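You operate a simulated robot arm through the tools that you are given. There is no shell and no other tool.

Carry out the task below with a simulated robot arm. There is one attempt and no reset: what you move stays moved.

## Task
Hang the long electrode in the cup, then slide on the white disc and the guard ring.
Fine: disc under the ring; the other disc stays on its peg.

Only the result counts: the job must be done as asked and must still hold three seconds after the hand-in. Knocking over, shifting, dropping, spilling or breaking anything else fails it.

## Robot
A 6-joint arm with a two-finger parallel gripper, fixed in place. Base frame: the origin is on the floor under the middle of its stand, x ahead of it, y to its left, z up; the work surface is at about z = 900. Readings come in mm, rad, newtons and seconds.
It reaches about 1347 mm from its shoulder. Its first joint turns from -2.897 to 2.897 rad. Payload 3.91 kg.
The tool frame sits at the grasp point between the pads (the TCP): z along the fingers, y along the line on which they close. The tips reach 30 mm beyond it. The gripper opens to 110 mm. The fingers are 20 mm wide and 10 mm thick; the gripper's body (48 by 112 mm) begins 55 mm behind the TCP.
Orientation is that of the tool frame in the base frame, as a unit quaternion [w, x, y, z]. With the fingers straight down and closing along the base's y, the tool's x points along the base's -x, its y along +y and its z along -z.

## Interface
- The arm moves only by the tool servo_tool. Its argument "motion" is a list of rows, each a list of 3 entries, a list of its own where there are three numbers: the gripper command, from -1 (shut) to 1 (fully open), values between in proportion, then the shift along the tool's x, y, z in cm, then the turn, a rotation vector about the tool's x, y, z in rad. In form: [[gripper, [tx, ty, tz], [ax, ay, az]], ...]. A call has 1 to 20 rows; each row shifts and turns the commanded pose from where the row before left it, along the tool's axes as they then stand. Each row takes 0.2 s and may step no farther than 50 mm and 0.15 rad from the row before; otherwise, or with a gripper value out of range, the whole call is refused. Where a pose cannot be reached the arm comes as near as it can. A force on the tool above 40 N (or 10 N above the force at the start of the call, whichever is more), or a blocked arm, ends the call early, and 0.2 s more pass. The fingers move at their own pace (about 108 mm/s each) and stop on an object; they squeeze with about 45 N. The grip force told is the motor's: it shows also when the fingers shut on nothing. Time passes only in rows, and 0.2 s behind the last, so rows that do not move let the fingers close. The reply holds the time, the measured pose of the TCP, the force on the tool along the base axes, the opening and the grip force, in the units named above and with some noise, with the torque about the TCP (base axes, N m) and any sound that the robot's microphone picked up.
- Cameras (640 x 400 px; columns grow to the right, rows downward): "scene" is fixed at [404.8, -661.5, 1674.6]; the picture's right is [0.85, -0.52, 0.00], its down [-0.37, -0.61, -0.70] and it looks along [0.36, 0.60, -0.71] (base axes); focal length 369 px, centre (320, 200). "wrist" rides on the gripper at [72, 17, -103] in the tool frame; the picture's right is [-0.23, 0.97, 0.00], its down [-0.76, -0.18, -0.62] and it looks along [-0.61, -0.14, 0.78] (tool axes); focal length 222 px, centre (320, 200). There is no depth. A picture from a camera that has moved, and an enlarged one, comes with that camera's place and axes in the base frame and with its lens. The place of the scene camera against the robot may be out by one fixed shift of up to 18 mm in any direction.
- camera(camera): a new picture of that camera. The clock stands still meanwhile.
- zoom(camera, box): a new picture of the part [left, top, right, bottom] of that camera's present view, enlarged. The clock stands still meanwhile.
- sign_off(): hands the job in; it is judged then, once.

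Nothing tells you positions but the pictures and the camera data. Unless the task says otherwise, let go and move clear before handing in.

The tools are called after "Call:" by a JSON object that holds its "fn" and its "kwargs". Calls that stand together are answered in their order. servo_tool: Moves the arm, as the interface text tells. Its arguments: {"type":"object","properties":{"motion":{"type":"array"}},"required":["motion"]} The other tools are called the same way: camera (camera) takes a picture; zoom (camera, box) takes an enlarged picture of a part of a camera's view; sign_off () hands the job in.

At the start:

```text
clock: 0.0
position: [599.6, -87.8, 1287.1]
ee_rot: [0.001, 0.001, 1.0, -0.002]
contact_force: [0.2, 0.0, 0.0]
ft_torque: [0.03, -0.04, 0.03]
opening: 110.0
grasp_force: 0.0
```

scene: 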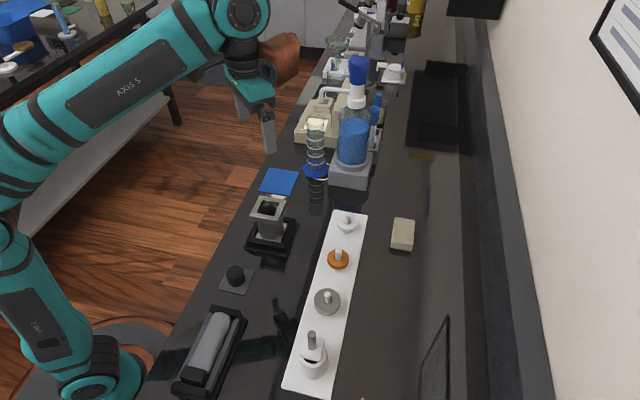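
wrist: 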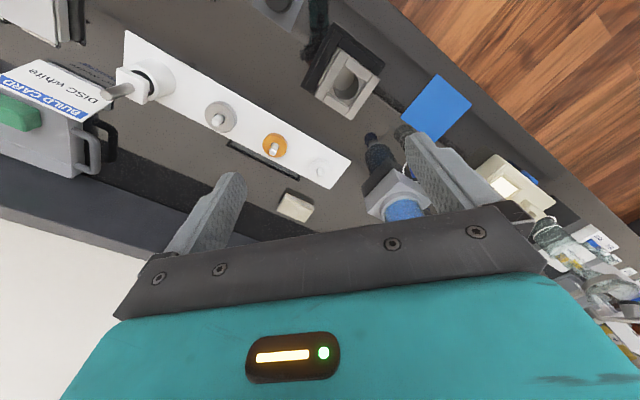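

I see a white board with pegs holding discs/rings, a cup-like fixture (grey square socket), a cradle with a long grey rod, and a build card. I'll zoom in to identify everything before moving.

Call:
{"fn": "zoom", "kwargs": {"camera": "scene", "box": [160, 280, 400, 400]}}

Call:
{"fn": "zoom", "kwargs": {"camera": "scene", "box": [220, 160, 440, 290]}}

Call:
{"fn": "zoom", "kwargs": {"camera": "wrist", "box": [0, 0, 240, 200]}}

Call:
{"fn": "zoom", "kwargs": {"camera": "wrist", "box": [180, 0, 480, 220]}}

```text
2.67 times, centred on (280, 340) of scene
camera zoom: at [404.8, -661.5, 1674.6], right [0.85, -0.52, 0.0], down [-0.37, -0.61, -0.7], along [0.36, 0.6, -0.71], focal length 984 px, centre (427, -173)
```

zoom: 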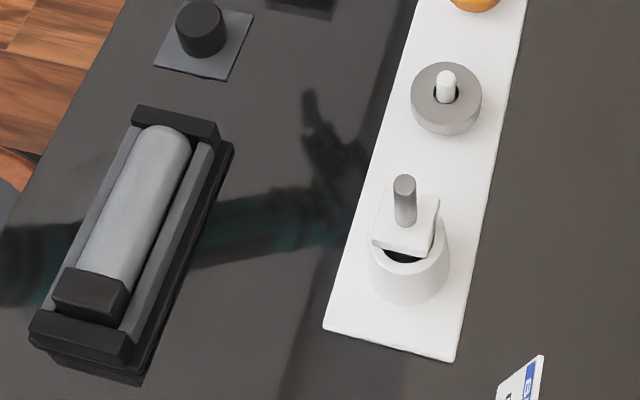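

```text
2.91 times, centred on (330, 225) of scene
camera zoom: at [404.8, -661.5, 1674.6], right [0.85, -0.52, 0.0], down [-0.37, -0.61, -0.7], along [0.36, 0.6, -0.71], focal length 1073 px, centre (291, 127)
```

zoom: 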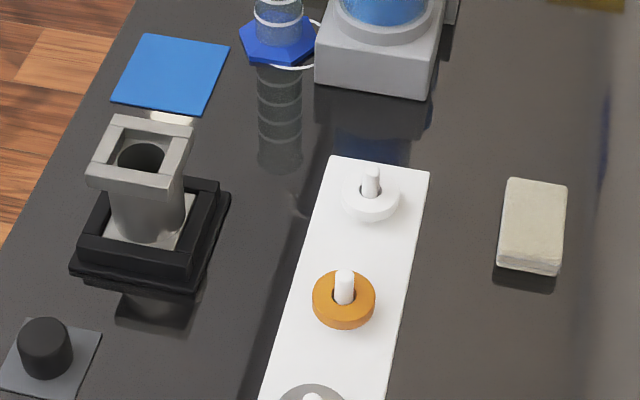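

```text
2.00 times, centred on (120, 100) of wrist
camera zoom: at [527.4, -71.4, 1391.9], right [0.23, 0.97, 0.0], down [0.76, -0.18, 0.62], along [0.61, -0.14, -0.78], focal length 444 px, centre (720, 400)
```

zoom: 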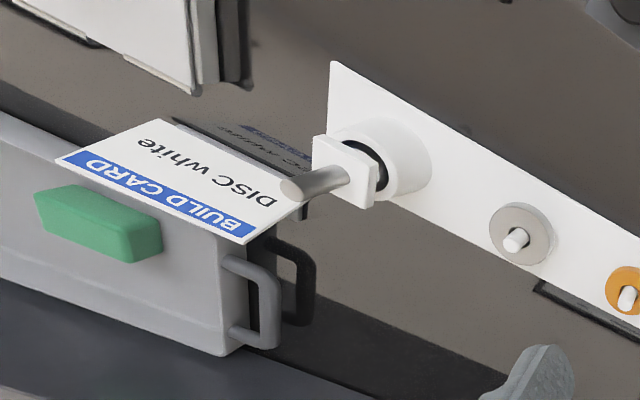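

```text
1.82 times, centred on (330, 110) of wrist
camera zoom: at [527.4, -71.4, 1391.9], right [0.23, 0.97, 0.0], down [0.76, -0.18, 0.62], along [0.61, -0.14, -0.78], focal length 404 px, centre (302, 364)
```

zoom: 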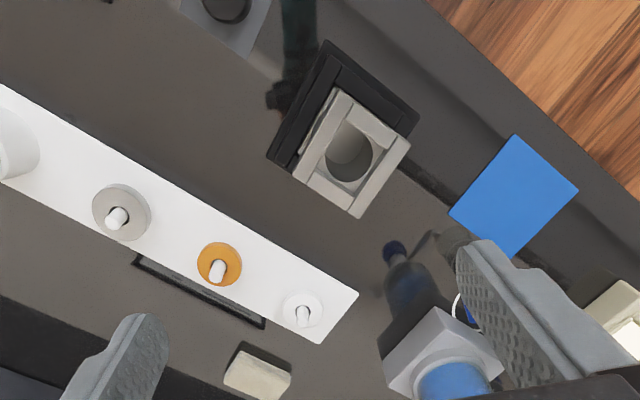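

The build card says the disc is white. On the white board I take the parts to be: the electrode with square collar in a white holder at about (538,-390), grey ring (630,-312), orange disc (720,-224) and white disc (800,-140). The square-rimmed cup is at about (614,-42), and a rod lies in a cradle near (373,-282). I'll move the wrist camera closer to see which one is the long electrode.

Call:
{"fn": "servo_tool", "kwargs": {"motion": [[1, [2.2, -2.9, 1.9], [0, 0, 0]], [1, [2.2, -2.9, 1.9], [0, 0, 0]], [1, [2.2, -2.9, 1.9], [0, 0, 0]], [1, [2.3, -2.9, 1.9], [0, 0, 0]], [1, [2.3, -2.9, 1.9], [0, 0, 0]], [1, [2.3, -2.9, 1.9], [0, 0, 0]], [1, [2.3, -2.9, 1.9], [0, 0, 0]], [1, [2.3, -2.9, 1.8], [0, 0, 0]], [1, [2.3, -3.0, 1.8], [0, 0, 0]], [1, [0, 0, 0], [0, 0, 0]]]}}

Call:
{"fn": "camera", "kwargs": {"camera": "wrist"}}

Call:
{"fn": "camera", "kwargs": {"camera": "scene"}}

```text
clock: 2.2
position: [393.9, -351.0, 1118.7]
ee_rot: [0.001, 0.001, 1.0, -0.002]
contact_force: [-0.8, -0.2, 0.0]
ft_torque: [-0.02, 0.02, 0.02]
opening: 109.9
grasp_force: 0.1
```

```text
taken
camera wrist: at [320.8, -333.9, 1222.9], right [0.23, 0.97, 0.0], down [0.76, -0.18, 0.62], along [0.61, -0.14, -0.78], focal length 222 px, centre (320, 200)
```

wrist: 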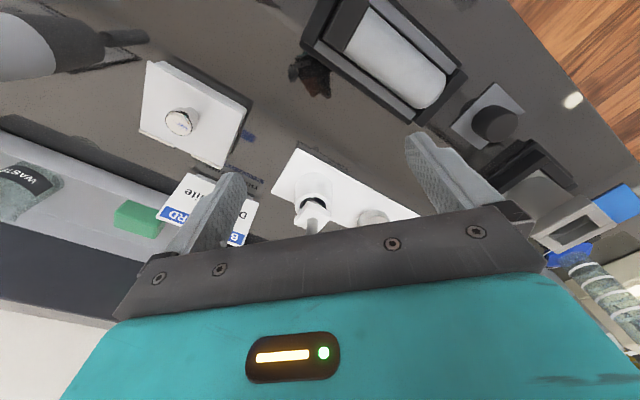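

```text
taken
```

scene: 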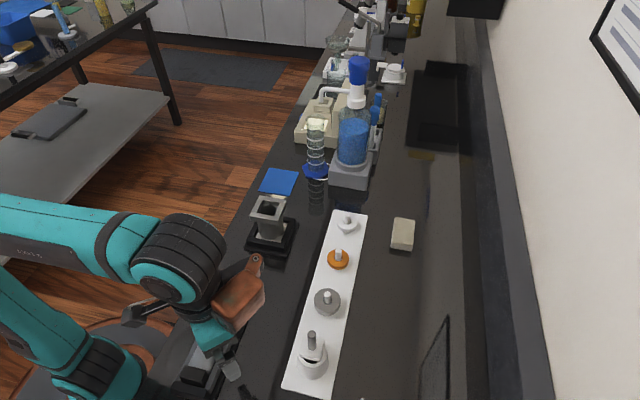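

The gripper hides the lower part of the picture, so I'll zoom in on the upper part, where the cradle, the holder and another white box are in view.

Call:
{"fn": "zoom", "kwargs": {"camera": "wrist", "box": [280, 0, 540, 160]}}

Call:
{"fn": "zoom", "kwargs": {"camera": "wrist", "box": [120, 40, 420, 240]}}

Call:
{"fn": "zoom", "kwargs": {"camera": "wrist", "box": [0, 0, 260, 170]}}

```text
2.46 times, centred on (410, 80) of wrist
camera zoom: at [320.8, -333.9, 1222.9], right [0.23, 0.97, 0.0], down [0.76, -0.18, 0.62], along [0.61, -0.14, -0.78], focal length 547 px, centre (98, 495)
```

zoom: 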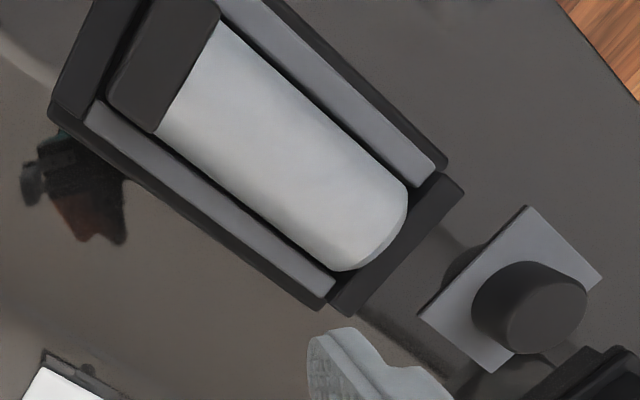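

```text
2.00 times, centred on (270, 140) of wrist
camera zoom: at [320.8, -333.9, 1222.9], right [0.23, 0.97, 0.0], down [0.76, -0.18, 0.62], along [0.61, -0.14, -0.78], focal length 444 px, centre (420, 320)
```

zoom: 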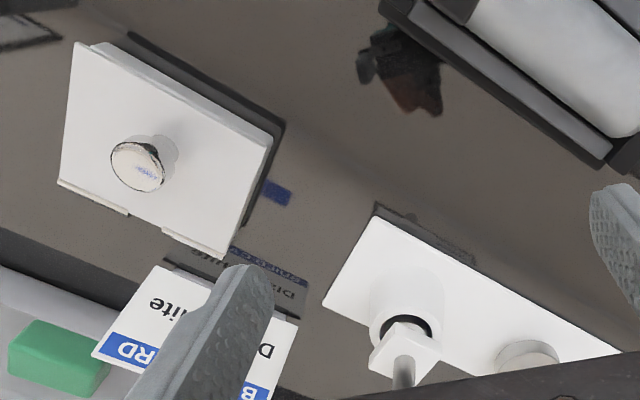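

```text
2.35 times, centred on (130, 85) of wrist
camera zoom: at [320.8, -333.9, 1222.9], right [0.23, 0.97, 0.0], down [0.76, -0.18, 0.62], along [0.61, -0.14, -0.78], focal length 523 px, centre (767, 471)
```

zoom: 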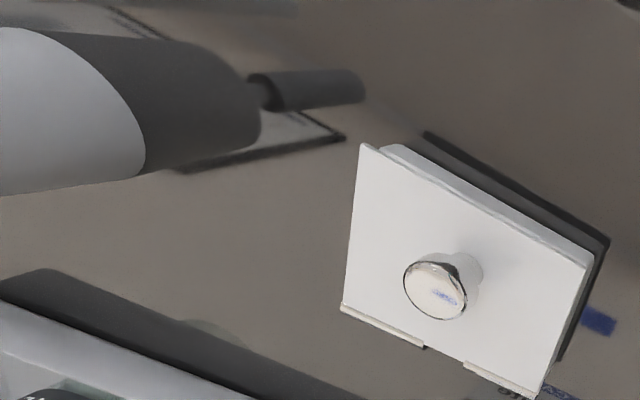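

The rod in the cradle also has a square black head, so I need to see whether it has a stem beyond that head. I'll rotate the gripper 45° to line up with the board and cradle, and look from the head's end.

Call:
{"fn": "servo_tool", "kwargs": {"motion": [[1, [2.0, 0, -2.0], [0, 0, -0.13]], [1, [2.0, 0, -2.0], [0, 0, -0.13]], [1, [2.0, 0, -2.0], [0, 0, -0.13]], [1, [2.0, 0, -2.0], [0, 0, -0.13]], [1, [2.0, 0, -2.0], [0, 0, -0.13]], [1, [2.0, 0, 0], [0, 0, -0.135]], [1, [0, 0, 0], [0, 0, 0]]]}}

Call:
{"fn": "camera", "kwargs": {"camera": "wrist"}}

Call:
{"fn": "camera", "kwargs": {"camera": "scene"}}

```text
clock: 3.8
position: [285.0, -387.9, 1218.6]
ee_rot: [0.0, -0.382, 0.924, -0.001]
contact_force: [-0.2, -0.4, -0.2]
ft_torque: [-0.02, 0.01, 0.0]
opening: 109.9
grasp_force: 0.0
```

```text
taken
camera wrist: at [221.3, -427.2, 1322.5], right [-0.53, 0.85, 0.0], down [0.66, 0.41, 0.62], along [0.53, 0.33, -0.78], focal length 222 px, centre (320, 200)
```

wrist: 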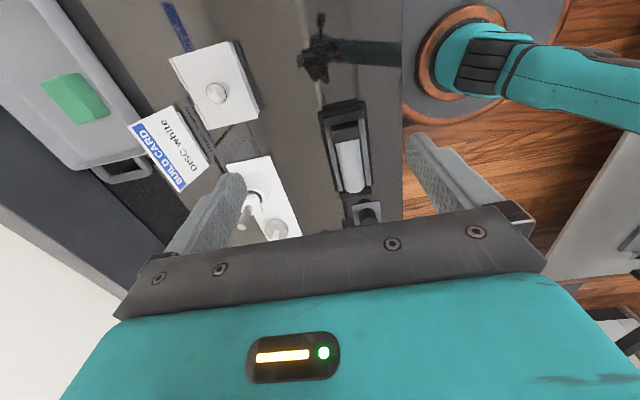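

```text
taken
```

scene: 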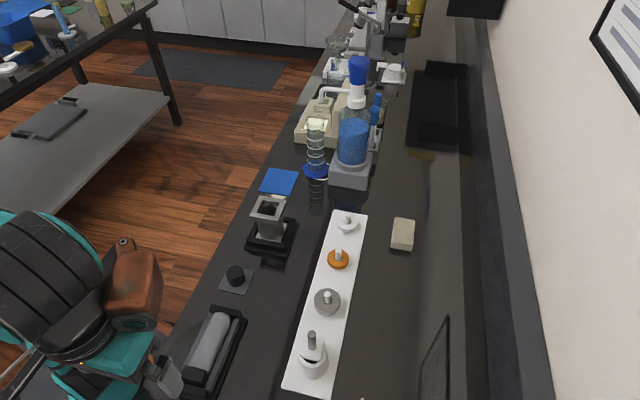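

Call:
{"fn": "zoom", "kwargs": {"camera": "wrist", "box": [290, 90, 410, 230]}}

Call:
{"fn": "zoom", "kwargs": {"camera": "wrist", "box": [180, 130, 320, 240]}}

Call:
{"fn": "zoom", "kwargs": {"camera": "scene", "box": [170, 290, 350, 400]}}

```text
2.86 times, centred on (350, 160) of wrist
camera zoom: at [221.3, -427.2, 1322.5], right [-0.53, 0.85, 0.0], down [0.66, 0.41, 0.62], along [0.53, 0.33, -0.78], focal length 635 px, centre (234, 314)
```

zoom: 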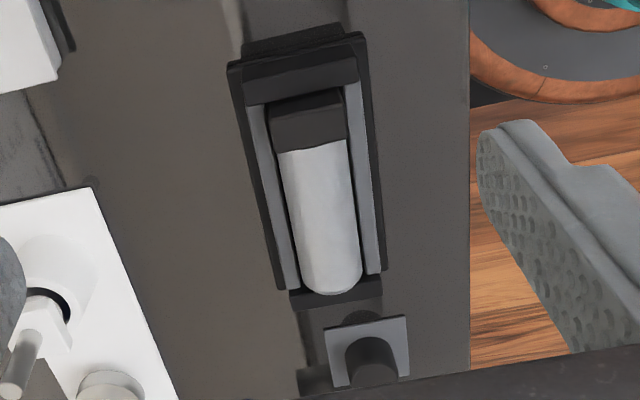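

```text
3.64 times, centred on (250, 185) of wrist
camera zoom: at [221.3, -427.2, 1322.5], right [-0.53, 0.85, 0.0], down [0.66, 0.41, 0.62], along [0.53, 0.33, -0.78], focal length 808 px, centre (574, 254)
```

zoom: 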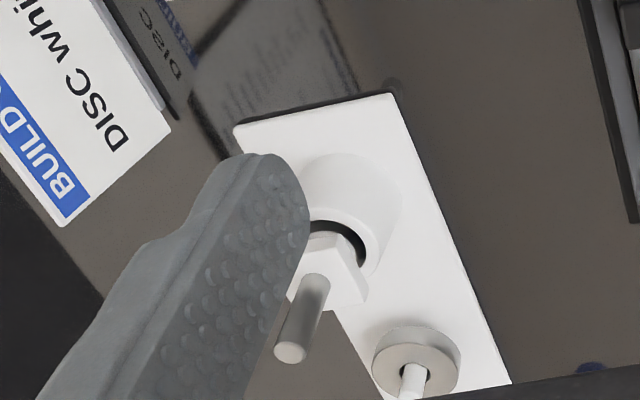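

```text
3.56 times, centred on (260, 345) of scene
camera zoom: at [404.8, -661.5, 1674.6], right [0.85, -0.52, 0.0], down [-0.37, -0.61, -0.7], along [0.36, 0.6, -0.71], focal length 1312 px, centre (533, -316)
```

zoom: 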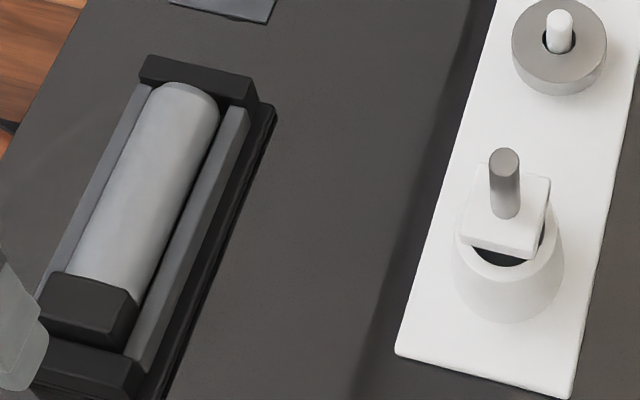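

The cradled rod shows a plain square head and no stem. The part in the white holder has a square collar and a stem the rings would slide onto. Next I'll look straight down into the cup to check its size.

Call:
{"fn": "servo_tool", "kwargs": {"motion": [[1, [-4.77, 0.11, 0.83], [0, 0, 0]], [1, [-4.77, 0.11, 0.83], [0, 0, 0]], [1, [-4.77, 0.11, 0.83], [0, 0, 0]], [1, [-4.77, 0.11, 0.83], [0, 0, 0]], [1, [-4.77, 0.11, 0.83], [0, 0, 0]], [1, [-4.77, 0.11, 0.83], [0, 0, 0]], [1, [-4.77, 0.11, 0.83], [0, 0, 0]], [1, [-4.77, 0.11, 0.83], [0, 0, 0]], [1, [-4.77, 0.11, 0.83], [0, 0, 0]], [1, [-4.77, 0.11, 0.83], [0, 0, 0]], [1, [0, 0, 0], [0, 0, 0]]]}}

Call:
{"fn": "camera", "kwargs": {"camera": "wrist"}}

Call:
{"fn": "zoom", "kwargs": {"camera": "wrist", "box": [220, 30, 420, 220]}}

```text
clock: 6.2
position: [616.4, -42.7, 1138.1]
ee_rot: [0.0, -0.382, 0.924, -0.001]
contact_force: [-0.6, -0.5, 0.0]
ft_torque: [-0.02, 0.01, -0.03]
opening: 110.0
grasp_force: 0.0
```

```text
taken
camera wrist: at [553.7, -82.0, 1241.9], right [-0.53, 0.85, 0.0], down [0.66, 0.41, 0.62], along [0.53, 0.33, -0.78], focal length 222 px, centre (320, 200)
```

wrist: 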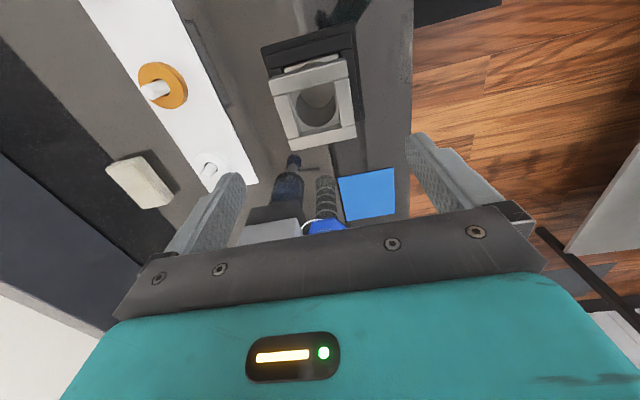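

```text
2.11 times, centred on (320, 125) of wrist
camera zoom: at [553.7, -82.0, 1241.9], right [-0.53, 0.85, 0.0], down [0.66, 0.41, 0.62], along [0.53, 0.33, -0.78], focal length 468 px, centre (320, 358)
```

zoom: 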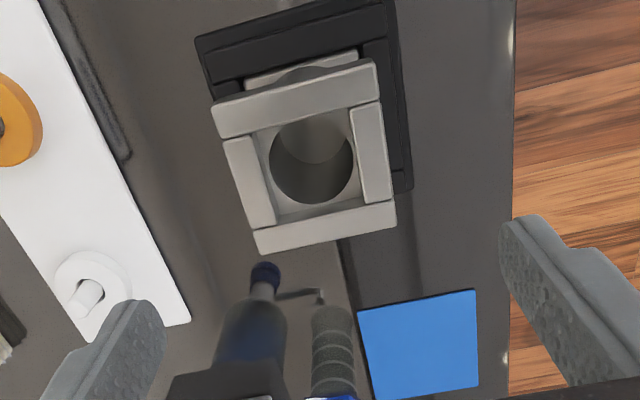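

Looking down, the cup has a square frame with a square recess and a round bore of about 45 mm. I'll zoom in further for accurate measurements.

Call:
{"fn": "zoom", "kwargs": {"camera": "wrist", "box": [260, 30, 370, 160]}}

Call:
{"fn": "zoom", "kwargs": {"camera": "scene", "box": [225, 180, 315, 260]}}

Call:
{"fn": "zoom", "kwargs": {"camera": "scene", "box": [270, 270, 360, 400]}}

```text
3.08 times, centred on (315, 95) of wrist
camera zoom: at [553.7, -82.0, 1241.9], right [-0.53, 0.85, 0.0], down [0.66, 0.41, 0.62], along [0.53, 0.33, -0.78], focal length 684 px, centre (335, 523)
```

zoom: 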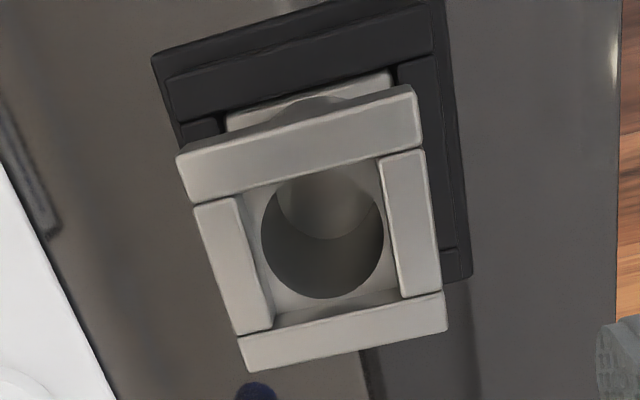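

```text
5.00 times, centred on (270, 220) of scene
camera zoom: at [404.8, -661.5, 1674.6], right [0.85, -0.52, 0.0], down [-0.37, -0.61, -0.7], along [0.36, 0.6, -0.71], focal length 1844 px, centre (570, 100)
```

zoom: 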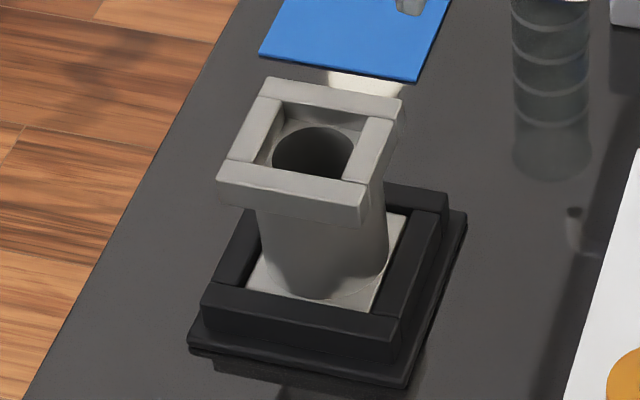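

```text
3.08 times, centred on (315, 335) of scene
camera zoom: at [404.8, -661.5, 1674.6], right [0.85, -0.52, 0.0], down [-0.37, -0.61, -0.7], along [0.36, 0.6, -0.71], focal length 1135 px, centre (335, -215)
```

zoom: 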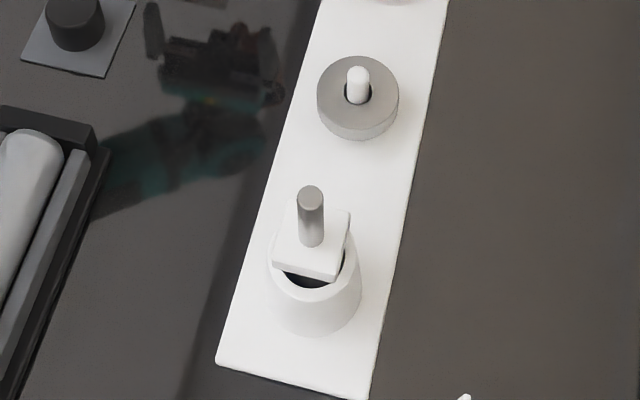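

The cup's recess looks about 50 mm square, with a bore of about 45 mm. Next I'll get a close view of the electrode in the white holder, to compare its collar with that recess.

Call:
{"fn": "servo_tool", "kwargs": {"motion": [[1, [3.74, -2.36, -0.15], [0, 0, 0]], [1, [3.74, -2.36, -0.15], [0, 0, 0]], [1, [3.74, -2.36, -0.15], [0, 0, 0]], [1, [3.74, -2.36, -0.15], [0, 0, 0]], [1, [3.74, -2.36, -0.15], [0, 0, 0]], [1, [3.74, -2.36, -0.15], [0, 0, 0]], [1, [3.74, -2.36, -0.15], [0, 0, 0]], [1, [3.74, -2.36, -0.15], [0, 0, 0]], [1, [0, 0, 0], [0, 0, 0]]]}}

Call:
{"fn": "camera", "kwargs": {"camera": "wrist"}}

Call:
{"fn": "zoom", "kwargs": {"camera": "wrist", "box": [240, 30, 400, 170]}}

Call:
{"fn": "camera", "kwargs": {"camera": "scene"}}

```text
clock: 8.2
position: [537.5, -389.4, 1146.9]
ee_rot: [0.001, -0.382, 0.924, -0.001]
contact_force: [0.5, -0.4, -0.2]
ft_torque: [-0.01, 0.0, -0.02]
opening: 109.8
grasp_force: 0.1
```

```text
taken
camera wrist: at [474.3, -428.7, 1250.8], right [-0.53, 0.85, 0.0], down [0.66, 0.41, 0.62], along [0.53, 0.33, -0.78], focal length 222 px, centre (320, 200)
```

wrist: 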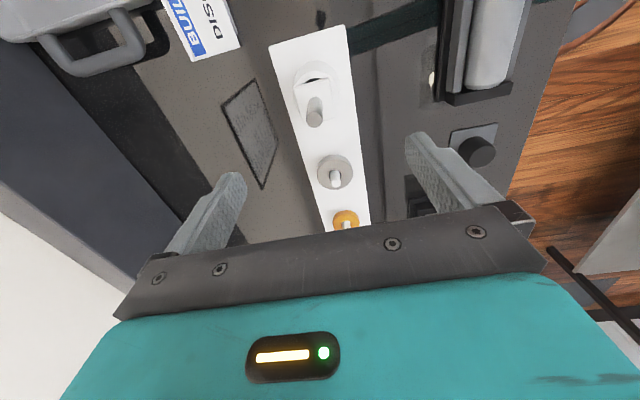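

```text
2.86 times, centred on (320, 100) of wrist
camera zoom: at [474.3, -428.7, 1250.8], right [-0.53, 0.85, 0.0], down [0.66, 0.41, 0.62], along [0.53, 0.33, -0.78], focal length 635 px, centre (320, 486)
```

zoom: 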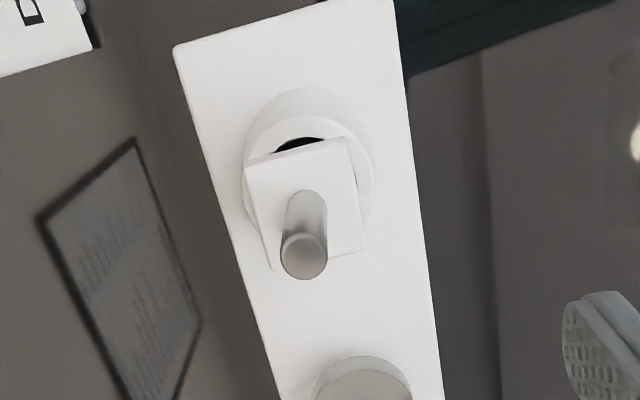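

```text
taken
```

scene: 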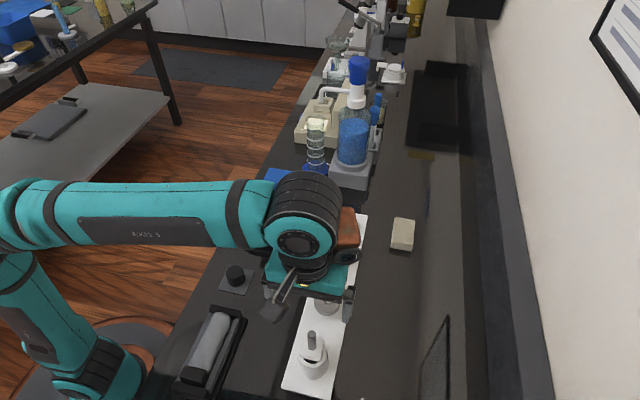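

The electrode's white collar is about 43–45 mm square and lines up with my 45° gripper yaw. The cup recess is about 49 mm square at the same yaw, so this collared electrode with the stem is the part to hang. I'll shift sideways for a stereo measurement of its heights.

Call:
{"fn": "servo_tool", "kwargs": {"motion": [[1, [0, 4, 0], [0, 0, 0]], [1, [0, 4, 0], [0, 0, 0]], [1, [0, 0, 0], [0, 0, 0]]]}}

Call:
{"fn": "zoom", "kwargs": {"camera": "wrist", "box": [180, 30, 340, 170]}}

Call:
{"fn": "camera", "kwargs": {"camera": "wrist"}}

```text
clock: 9.0
position: [480.7, -333.7, 1146.7]
ee_rot: [0.001, -0.382, 0.924, -0.001]
contact_force: [-1.0, 0.1, 0.5]
ft_torque: [-0.01, -0.02, 0.01]
opening: 109.6
grasp_force: 0.0
```

```text
2.86 times, centred on (260, 100) of wrist
camera zoom: at [416.2, -371.3, 1251.2], right [-0.53, 0.85, 0.0], down [0.66, 0.41, 0.62], along [0.53, 0.33, -0.78], focal length 635 px, centre (491, 486)
```

zoom: 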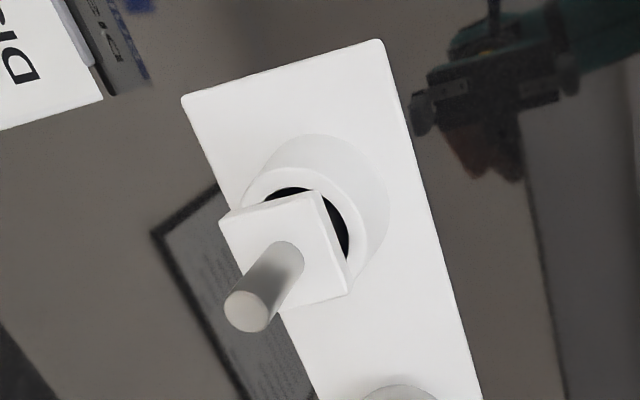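

```text
taken
camera wrist: at [416.2, -371.3, 1251.2], right [-0.53, 0.85, 0.0], down [0.66, 0.41, 0.62], along [0.53, 0.33, -0.78], focal length 222 px, centre (320, 200)
```

wrist: 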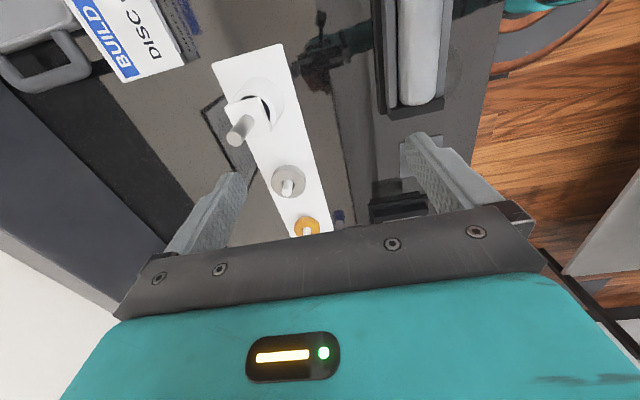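

Stereo puts the collar top at Z≈987 and about 40 mm square. The stem is about 15 mm in diameter with its top at Z≈1045, centred near (537,-395). I'll move over it, lower until the fingertips are just above the stem, and check alignment.

Call:
{"fn": "servo_tool", "kwargs": {"motion": [[1, [0.2, -4.2, 0], [0, 0, 0]], [1, [0.2, -4.17, 0], [0, 0, 0]], [1, [0, 0, 3.0], [0, 0, 0]], [1, [0, 0, 3.0], [0, 0, 0]], [1, [0, 0, 0], [0, 0, 0]]]}}

Call:
{"fn": "camera", "kwargs": {"camera": "wrist"}}

Call:
{"fn": "zoom", "kwargs": {"camera": "wrist", "box": [240, 60, 400, 200]}}

Call:
{"fn": "zoom", "kwargs": {"camera": "scene", "box": [230, 240, 400, 400]}}

```text
clock: 10.2
position: [535.6, -394.9, 1088.6]
ee_rot: [0.001, -0.382, 0.924, -0.002]
contact_force: [-0.4, -0.3, -0.8]
ft_torque: [-0.02, 0.02, 0.01]
opening: 110.1
grasp_force: 0.2
```

```text
taken
camera wrist: at [471.5, -433.5, 1192.4], right [-0.53, 0.85, 0.0], down [0.66, 0.41, 0.62], along [0.53, 0.33, -0.78], focal length 222 px, centre (320, 200)
```

wrist: 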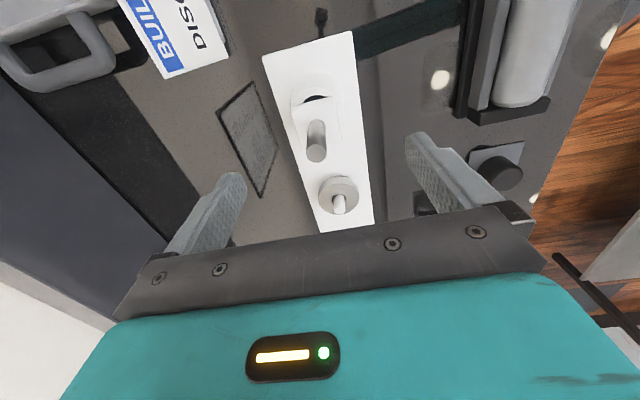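

```text
2.86 times, centred on (320, 130) of wrist
camera zoom: at [471.5, -433.5, 1192.4], right [-0.53, 0.85, 0.0], down [0.66, 0.41, 0.62], along [0.53, 0.33, -0.78], focal length 635 px, centre (320, 400)
```

zoom: 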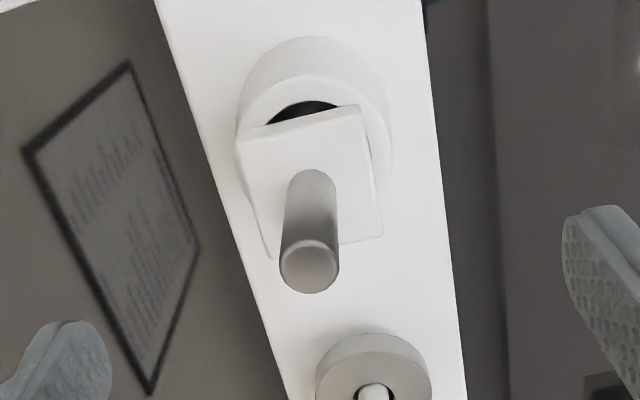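

```text
2.50 times, centred on (315, 320) of scene
camera zoom: at [404.8, -661.5, 1674.6], right [0.85, -0.52, 0.0], down [-0.37, -0.61, -0.7], along [0.36, 0.6, -0.71], focal length 922 px, centre (332, -100)
```

zoom: 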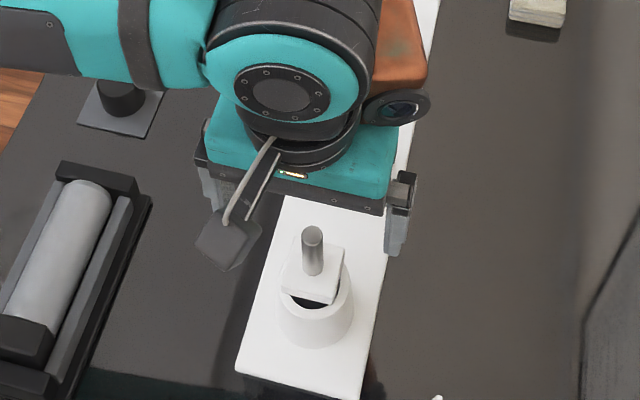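

The stem is nearly centred, about 2.5 mm off along the closing axis. I'll correct that and lower to grasp height, keeping the fingertips about 12 mm above the collar.

Call:
{"fn": "servo_tool", "kwargs": {"motion": [[1, [0.07, -0.25, 0], [0, 0, 0]], [1, [0, 0, 2.0], [0, 0, 0]], [1, [0, 0, 2.0], [0, 0, 0]], [1, [0, 0, 1.8], [0, 0, 0]], [1, [0, 0, 0], [0, 0, 0]]]}}

Call:
{"fn": "camera", "kwargs": {"camera": "wrist"}}

Call:
{"fn": "zoom", "kwargs": {"camera": "wrist", "box": [240, 100, 400, 240]}}

Call:
{"fn": "zoom", "kwargs": {"camera": "scene", "box": [230, 240, 400, 400]}}

```text
clock: 11.4
position: [537.6, -395.1, 1028.8]
ee_rot: [0.002, -0.382, 0.924, -0.001]
contact_force: [-0.4, -0.6, 0.3]
ft_torque: [-0.03, -0.01, 0.0]
opening: 110.1
grasp_force: 0.0
```

```text
taken
camera wrist: at [473.6, -435.3, 1133.7], right [-0.53, 0.85, 0.0], down [0.66, 0.41, 0.62], along [0.53, 0.33, -0.78], focal length 222 px, centre (320, 200)
```

wrist: 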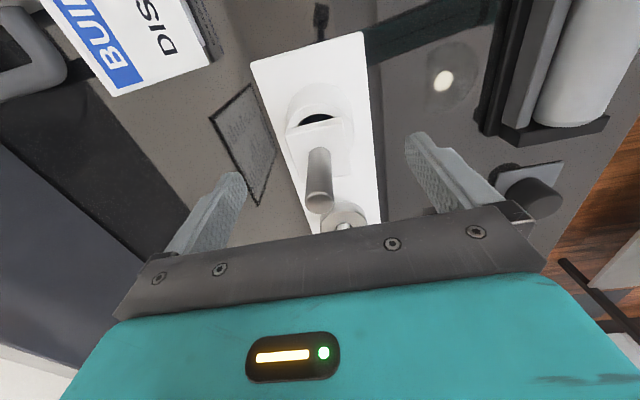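

```text
2.86 times, centred on (320, 170) of wrist
camera zoom: at [473.6, -435.3, 1133.7], right [-0.53, 0.85, 0.0], down [0.66, 0.41, 0.62], along [0.53, 0.33, -0.78], focal length 635 px, centre (320, 286)
```

zoom: 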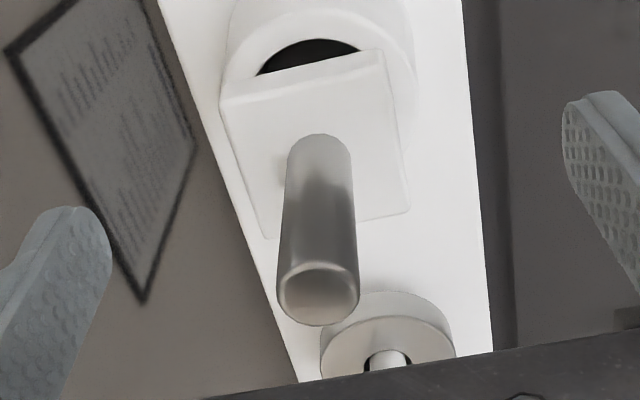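

```text
2.50 times, centred on (315, 320) of scene
camera zoom: at [404.8, -661.5, 1674.6], right [0.85, -0.52, 0.0], down [-0.37, -0.61, -0.7], along [0.36, 0.6, -0.71], focal length 922 px, centre (332, -100)
```

zoom: 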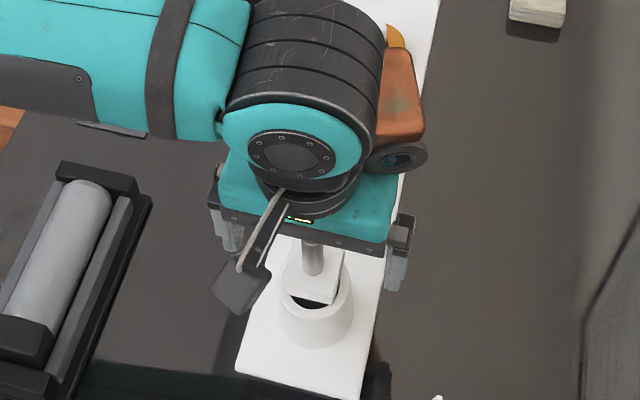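

The stem is centred between the fingers to within 1 mm, with the tips about 10 mm above the collar. Closing now.

Call:
{"fn": "servo_tool", "kwargs": {"motion": [[-1, [0, 0, 0], [0, 0, 0]], [-1, [0, 0, 0], [0, 0, 0]], [-1, [0, 0, 0], [0, 0, 0]], [-1, [0, 0, 0], [0, 0, 0]]]}}

Call:
{"fn": "camera", "kwargs": {"camera": "wrist"}}

```text
clock: 12.4
position: [536.4, -395.6, 1029.2]
ee_rot: [0.0, -0.382, 0.924, -0.002]
contact_force: [-0.8, -0.1, 0.0]
ft_torque: [0.06, 0.07, -0.01]
opening: 15.0
grasp_force: 45.5
```

```text
taken
camera wrist: at [473.6, -435.2, 1133.8], right [-0.53, 0.85, 0.0], down [0.66, 0.41, 0.62], along [0.53, 0.33, -0.78], focal length 222 px, centre (320, 200)
```

wrist: 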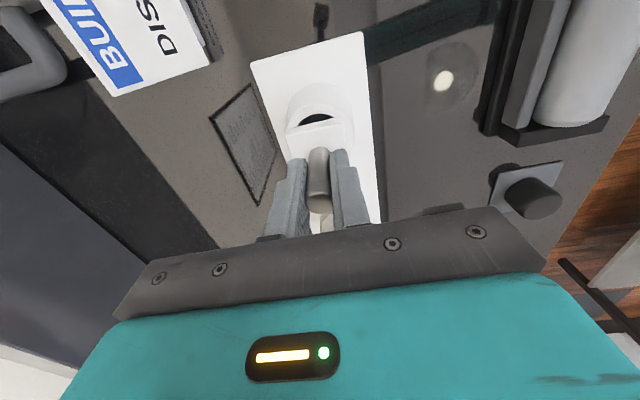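

I've gripped the stem, which reads 15 mm in diameter. Lifting straight up in small steps.

Call:
{"fn": "servo_tool", "kwargs": {"motion": [[-1, [0, 0, -0.8], [0, 0, 0]], [-1, [0, 0, -1.2], [0, 0, 0]], [-1, [0, 0, -1.5], [0, 0, 0]], [-1, [0, 0, -1.5], [0, 0, 0]], [-1, [0, 0, -1.5], [0, 0, 0]], [-1, [0, 0, -1.5], [0, 0, 0]], [-1, [0, 0, 0], [0, 0, 0]]]}}

Call:
{"fn": "zoom", "kwargs": {"camera": "scene", "box": [230, 220, 400, 400]}}

Call:
{"fn": "camera", "kwargs": {"camera": "wrist"}}

```text
clock: 14.0
position: [538.4, -396.4, 1110.6]
ee_rot: [0.001, -0.382, 0.924, -0.002]
contact_force: [0.1, -1.1, -2.6]
ft_torque: [0.01, -0.01, -0.02]
opening: 15.0
grasp_force: 44.6
```

```text
2.22 times, centred on (315, 310) of scene
camera zoom: at [404.8, -661.5, 1674.6], right [0.85, -0.52, 0.0], down [-0.37, -0.61, -0.7], along [0.36, 0.6, -0.71], focal length 820 px, centre (331, -44)
```

zoom: 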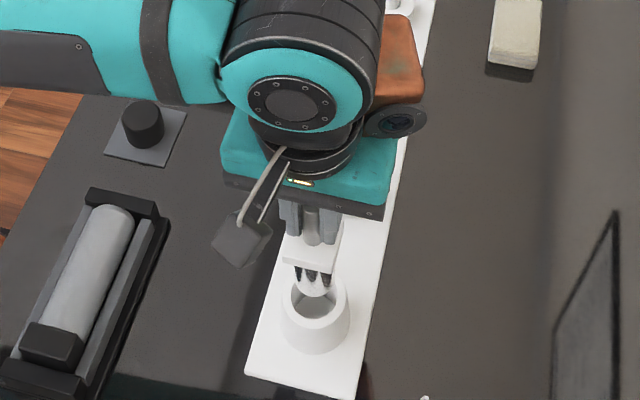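

```text
taken
camera wrist: at [474.8, -435.4, 1214.8], right [-0.53, 0.85, 0.0], down [0.66, 0.41, 0.62], along [0.53, 0.33, -0.78], focal length 222 px, centre (320, 200)
```

wrist: 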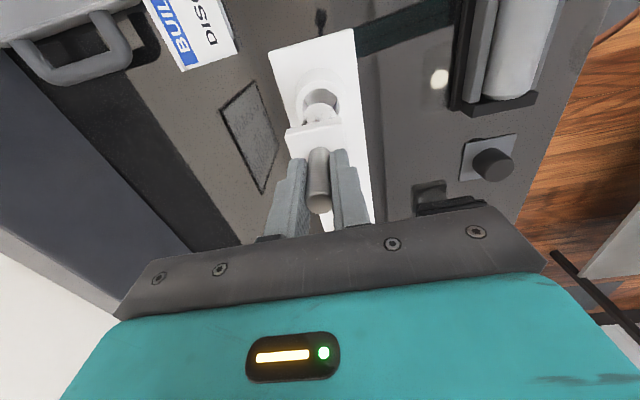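

The electrode is coming out: dark fins below the collar and a white tip, still near the holder rim. I'll keep lifting and check it's clear before moving sideways.

Call:
{"fn": "servo_tool", "kwargs": {"motion": [[-1, [0, 0, -1.5], [0, 0, 0]], [-1, [0, 0, -1.5], [0, 0, 0]], [-1, [0, 0, -1.5], [0, 0, 0]], [-1, [0, 0, -1.5], [0, 0, 0]], [-1, [0, 0, -1.5], [0, 0, 0]], [-1, [0, 0, -1.5], [0, 0, 0]], [-1, [0, 0, 0], [0, 0, 0]]]}}

Call:
{"fn": "zoom", "kwargs": {"camera": "scene", "box": [230, 200, 400, 400]}}

Call:
{"fn": "zoom", "kwargs": {"camera": "wrist", "box": [220, 30, 420, 230]}}

```text
clock: 15.6
position: [538.0, -395.6, 1199.9]
ee_rot: [0.001, -0.382, 0.924, -0.002]
contact_force: [0.5, 0.2, -3.1]
ft_torque: [0.0, 0.01, 0.01]
opening: 15.1
grasp_force: 45.1
```

```text
2.00 times, centred on (315, 300) of scene
camera zoom: at [404.8, -661.5, 1674.6], right [0.85, -0.52, 0.0], down [-0.37, -0.61, -0.7], along [0.36, 0.6, -0.71], focal length 738 px, centre (330, 0)
```

zoom: 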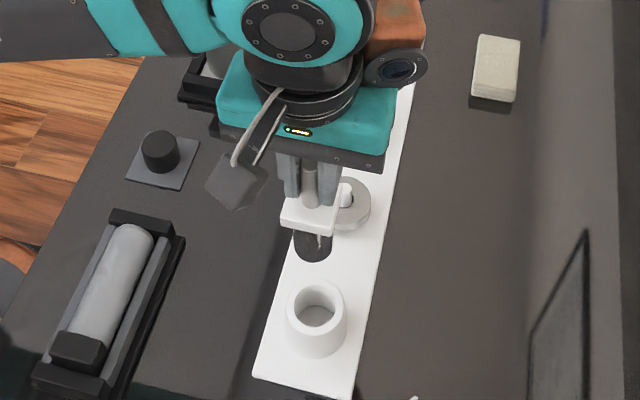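

```text
2.00 times, centred on (320, 130) of wrist
camera zoom: at [474.7, -435.0, 1304.7], right [-0.53, 0.85, 0.0], down [0.66, 0.41, 0.62], along [0.53, 0.33, -0.78], focal length 444 px, centre (320, 340)
```

zoom: 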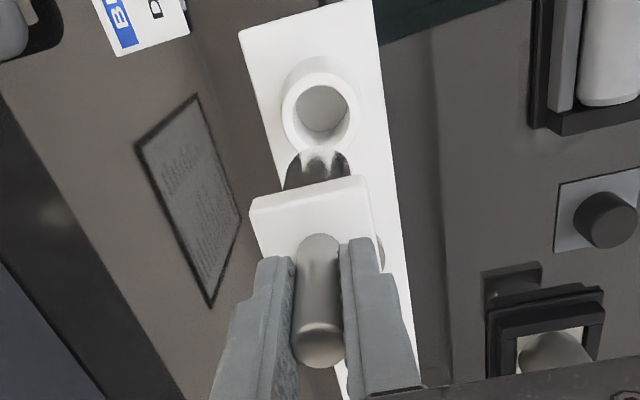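

The electrode is out and clear, with a short dark body below its collar. I'll carry it high toward the cup, stopping 70 mm to one side to measure the cup in stereo.

Call:
{"fn": "servo_tool", "kwargs": {"motion": [[-1, [-1.5, 0.6, 0], [0, 0, 0]], [-1, [-3.2, 1.26, 0], [0, 0, 0]], [-1, [-3.6, 1.4, 0], [0, 0, 0]], [-1, [-3.6, 1.4, 0], [0, 0, 0]], [-1, [-3.6, 1.4, 0], [0, 0, 0]], [-1, [-3.6, 1.4, 0], [0, 0, 0]], [-1, [-3.6, 1.4, 0], [0, 0, 0]], [-1, [-3.6, 1.4, 0], [0, 0, 0]], [-1, [-2.9, 1.1, 0], [0, 0, 0]], [-1, [-1.5, 0.6, 0], [0, 0, 0]], [-1, [0, 0, 0], [0, 0, 0]], [-1, [0, 0, 0], [0, 0, 0]]]}}

Call:
{"fn": "camera", "kwargs": {"camera": "wrist"}}

Call:
{"fn": "zoom", "kwargs": {"camera": "wrist", "box": [300, 20, 460, 180]}}

Call:
{"fn": "camera", "kwargs": {"camera": "scene"}}

```text
clock: 18.2
position: [671.0, -91.9, 1199.5]
ee_rot: [0.0, -0.381, 0.924, -0.002]
contact_force: [-0.2, 0.3, -3.0]
ft_torque: [0.01, 0.04, 0.01]
opening: 15.0
grasp_force: 44.7
```

```text
taken
camera wrist: at [607.8, -132.4, 1304.0], right [-0.53, 0.85, 0.0], down [0.66, 0.41, 0.62], along [0.53, 0.33, -0.78], focal length 222 px, centre (320, 200)
```

wrist: 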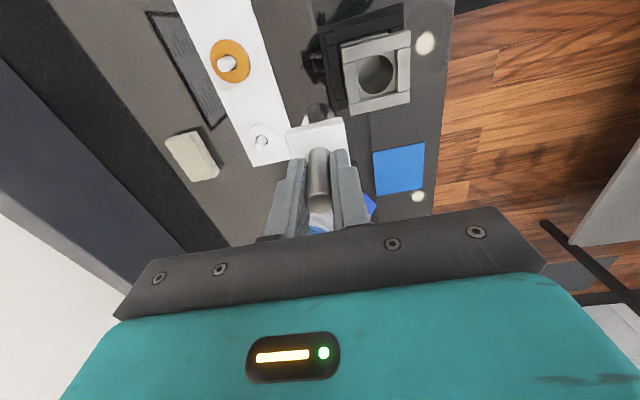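

```text
2.50 times, centred on (380, 100) of wrist
camera zoom: at [607.8, -132.4, 1304.0], right [-0.53, 0.85, 0.0], down [0.66, 0.41, 0.62], along [0.53, 0.33, -0.78], focal length 555 px, centre (170, 450)
```

zoom: 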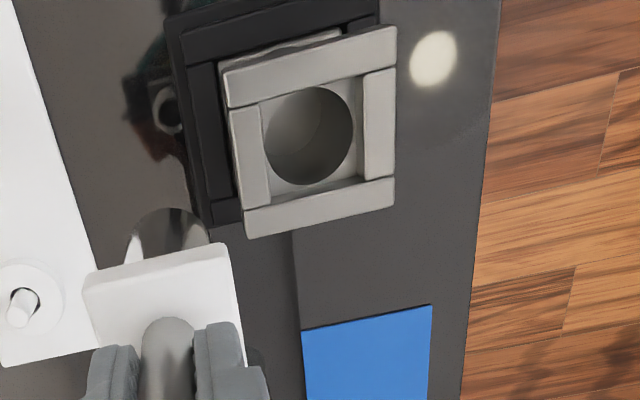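

```text
taken
```

scene: 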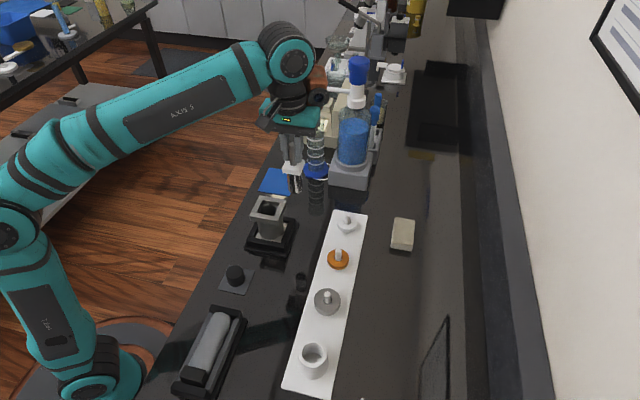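

Stereo puts the cup's frame top at Z≈1012, its centre near (615,-48), its recess about 44 mm square and its bore about 41 mm. That suits the roughly 40 mm collar and rules out the thicker rod. Moving above it to refine.

Call:
{"fn": "servo_tool", "kwargs": {"motion": [[-1, [0.2, 1.6, 0], [0, 0, 0]], [-1, [0.25, 2.0, 0], [0, 0, 0]], [-1, [0.25, 2.0, 0], [0, 0, 0]], [-1, [0.15, 1.49, 0], [0, 0, 0]], [-1, [0, 0, 0], [0, 0, 0]], [-1, [0, 0, 0], [0, 0, 0]]]}}

Call:
{"fn": "camera", "kwargs": {"camera": "wrist"}}

Call:
{"fn": "zoom", "kwargs": {"camera": "wrist", "box": [240, 20, 400, 180]}}

Call:
{"fn": "zoom", "kwargs": {"camera": "scene", "box": [200, 80, 360, 260]}}

```text
clock: 19.6
position: [614.6, -48.9, 1199.7]
ee_rot: [0.001, -0.382, 0.924, -0.002]
contact_force: [0.0, -0.2, -3.5]
ft_torque: [0.03, 0.01, -0.01]
opening: 15.2
grasp_force: 44.4
```

```text
taken
camera wrist: at [550.9, -88.4, 1304.4], right [-0.53, 0.85, 0.0], down [0.66, 0.41, 0.62], along [0.53, 0.33, -0.78], focal length 222 px, centre (320, 200)
```

wrist: 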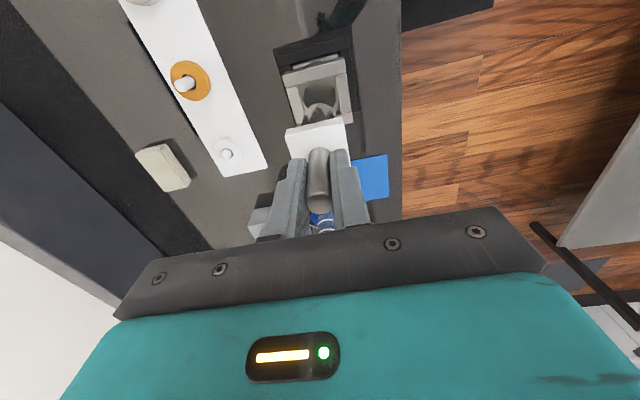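

```text
2.50 times, centred on (320, 100) of wrist
camera zoom: at [550.9, -88.4, 1304.4], right [-0.53, 0.85, 0.0], down [0.66, 0.41, 0.62], along [0.53, 0.33, -0.78], focal length 555 px, centre (320, 450)
```

zoom: 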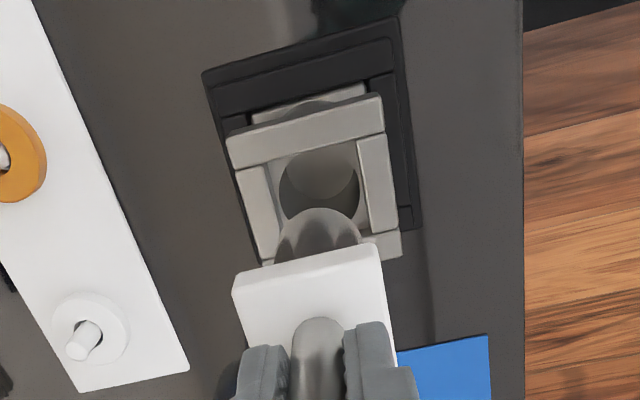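

```text
2.22 times, centred on (280, 170) of scene
camera zoom: at [404.8, -661.5, 1674.6], right [0.85, -0.52, 0.0], down [-0.37, -0.61, -0.7], along [0.36, 0.6, -0.71], focal length 820 px, centre (409, 267)
```

zoom: 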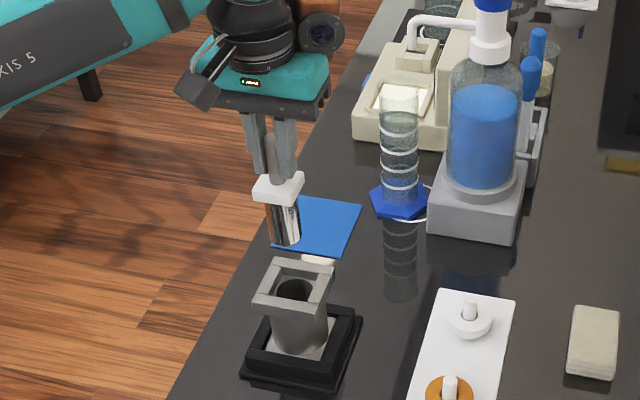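

The collar and the recess agree within about 1 mm and 1–2° of yaw. I'll make a small correction, lower the body into the bore, and check again before seating the collar.

Call:
{"fn": "servo_tool", "kwargs": {"motion": [[-1, [-0.07, 0, 2.0], [0, 0, 0]], [-1, [0, 0, 2.0], [0, 0, 0]], [-1, [0, 0, 2.0], [0, 0, 0]], [-1, [0, 0, 2.0], [0, 0, 0]], [-1, [0, 0, 0], [0, 0, 0]], [-1, [0, 0, 0], [0, 0, 0]]]}}

Call:
{"fn": "zoom", "kwargs": {"camera": "wrist", "box": [240, 40, 400, 200]}}

Call:
{"fn": "zoom", "kwargs": {"camera": "scene", "box": [210, 140, 330, 260]}}

```text
clock: 21.0
position: [614.8, -50.4, 1121.9]
ee_rot: [0.002, -0.382, 0.924, -0.002]
contact_force: [-0.5, 0.0, -3.2]
ft_torque: [-0.04, 0.0, 0.0]
opening: 15.0
grasp_force: 45.3
```

```text
2.50 times, centred on (320, 120) of wrist
camera zoom: at [552.1, -89.0, 1225.9], right [-0.53, 0.85, 0.0], down [0.66, 0.41, 0.62], along [0.53, 0.33, -0.78], focal length 555 px, centre (320, 400)
```

zoom: 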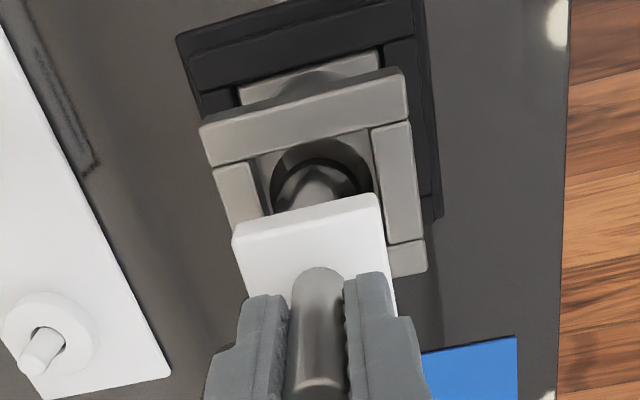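

```text
3.33 times, centred on (270, 200) of scene
camera zoom: at [404.8, -661.5, 1674.6], right [0.85, -0.52, 0.0], down [-0.37, -0.61, -0.7], along [0.36, 0.6, -0.71], focal length 1230 px, centre (487, 200)
```

zoom: 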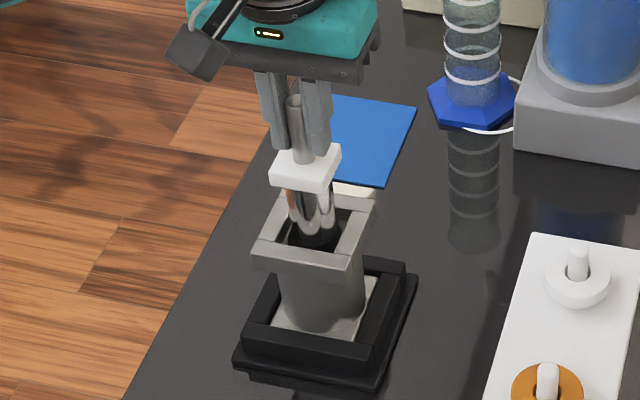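

The body is entering the bore. The collar still looks about 2 mm off in the closing direction, so I'll zoom in before seating it.

Call:
{"fn": "zoom", "kwargs": {"camera": "wrist", "box": [280, 60, 360, 140]}}

Call:
{"fn": "zoom", "kwargs": {"camera": "scene", "box": [245, 170, 295, 225]}}

```text
5.00 times, centred on (320, 100) of wrist
camera zoom: at [552.1, -89.0, 1225.9], right [-0.53, 0.85, 0.0], down [0.66, 0.41, 0.62], along [0.53, 0.33, -0.78], focal length 1111 px, centre (320, 700)
```

zoom: 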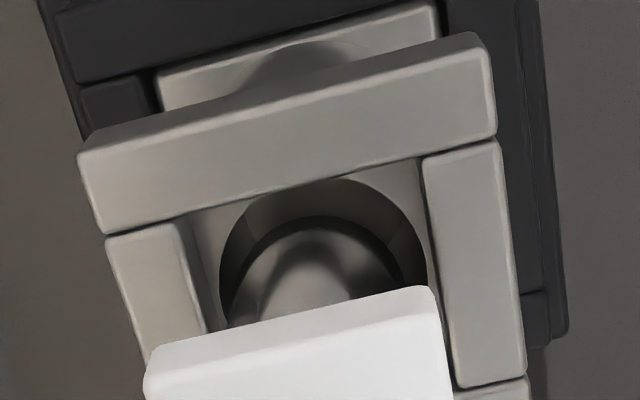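

```text
7.27 times, centred on (270, 198) of scene
camera zoom: at [404.8, -661.5, 1674.6], right [0.85, -0.52, 0.0], down [-0.37, -0.61, -0.7], along [0.36, 0.6, -0.71], focal length 2683 px, centre (684, 218)
```

zoom: 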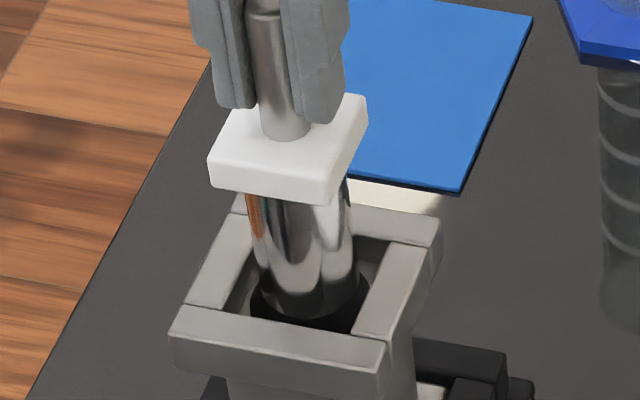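

Both views suggest shifting about 1.6 mm along the closing axis. I'll do that, then lower until the collar is just above the frame.

Call:
{"fn": "servo_tool", "kwargs": {"motion": [[-1, [0.03, 0.16, 0], [0, 0, 0]], [-1, [0, 0, 1.0], [0, 0, 0]], [-1, [0, 0, 1.0], [0, 0, 0]], [-1, [0, 0, 1.0], [0, 0, 0]], [-1, [0, 0, 1.0], [0, 0, 0]], [-1, [0, 0, 0.8], [0, 0, 0]], [-1, [0, 0, 0], [0, 0, 0]], [-1, [0, 0, 0], [0, 0, 0]]]}}

Call:
{"fn": "zoom", "kwargs": {"camera": "wrist", "box": [270, 60, 370, 160]}}

Call:
{"fn": "zoom", "kwargs": {"camera": "scene", "box": [240, 170, 300, 230]}}

```text
clock: 22.8
position: [614.7, -49.7, 1071.6]
ee_rot: [0.0, -0.382, 0.924, -0.001]
contact_force: [-0.4, -0.4, -2.1]
ft_torque: [0.0, -0.01, 0.02]
opening: 14.9
grasp_force: 45.2
```

```text
4.00 times, centred on (320, 110) of wrist
camera zoom: at [550.9, -88.9, 1175.9], right [-0.53, 0.85, 0.0], down [0.66, 0.41, 0.62], along [0.53, 0.33, -0.78], focal length 888 px, centre (320, 560)
```

zoom: 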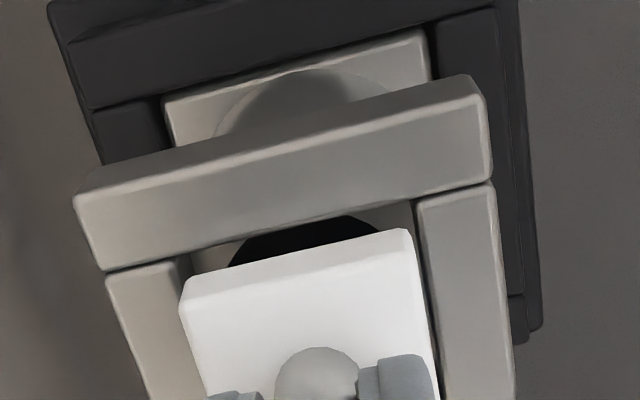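

```text
6.67 times, centred on (270, 200) of scene
camera zoom: at [404.8, -661.5, 1674.6], right [0.85, -0.52, 0.0], down [-0.37, -0.61, -0.7], along [0.36, 0.6, -0.71], focal length 2459 px, centre (653, 200)
```

zoom: 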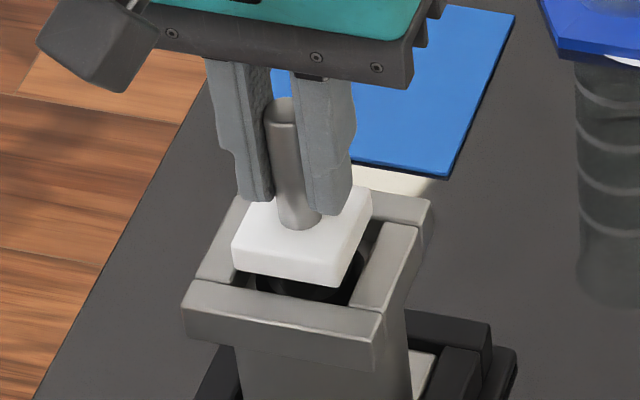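

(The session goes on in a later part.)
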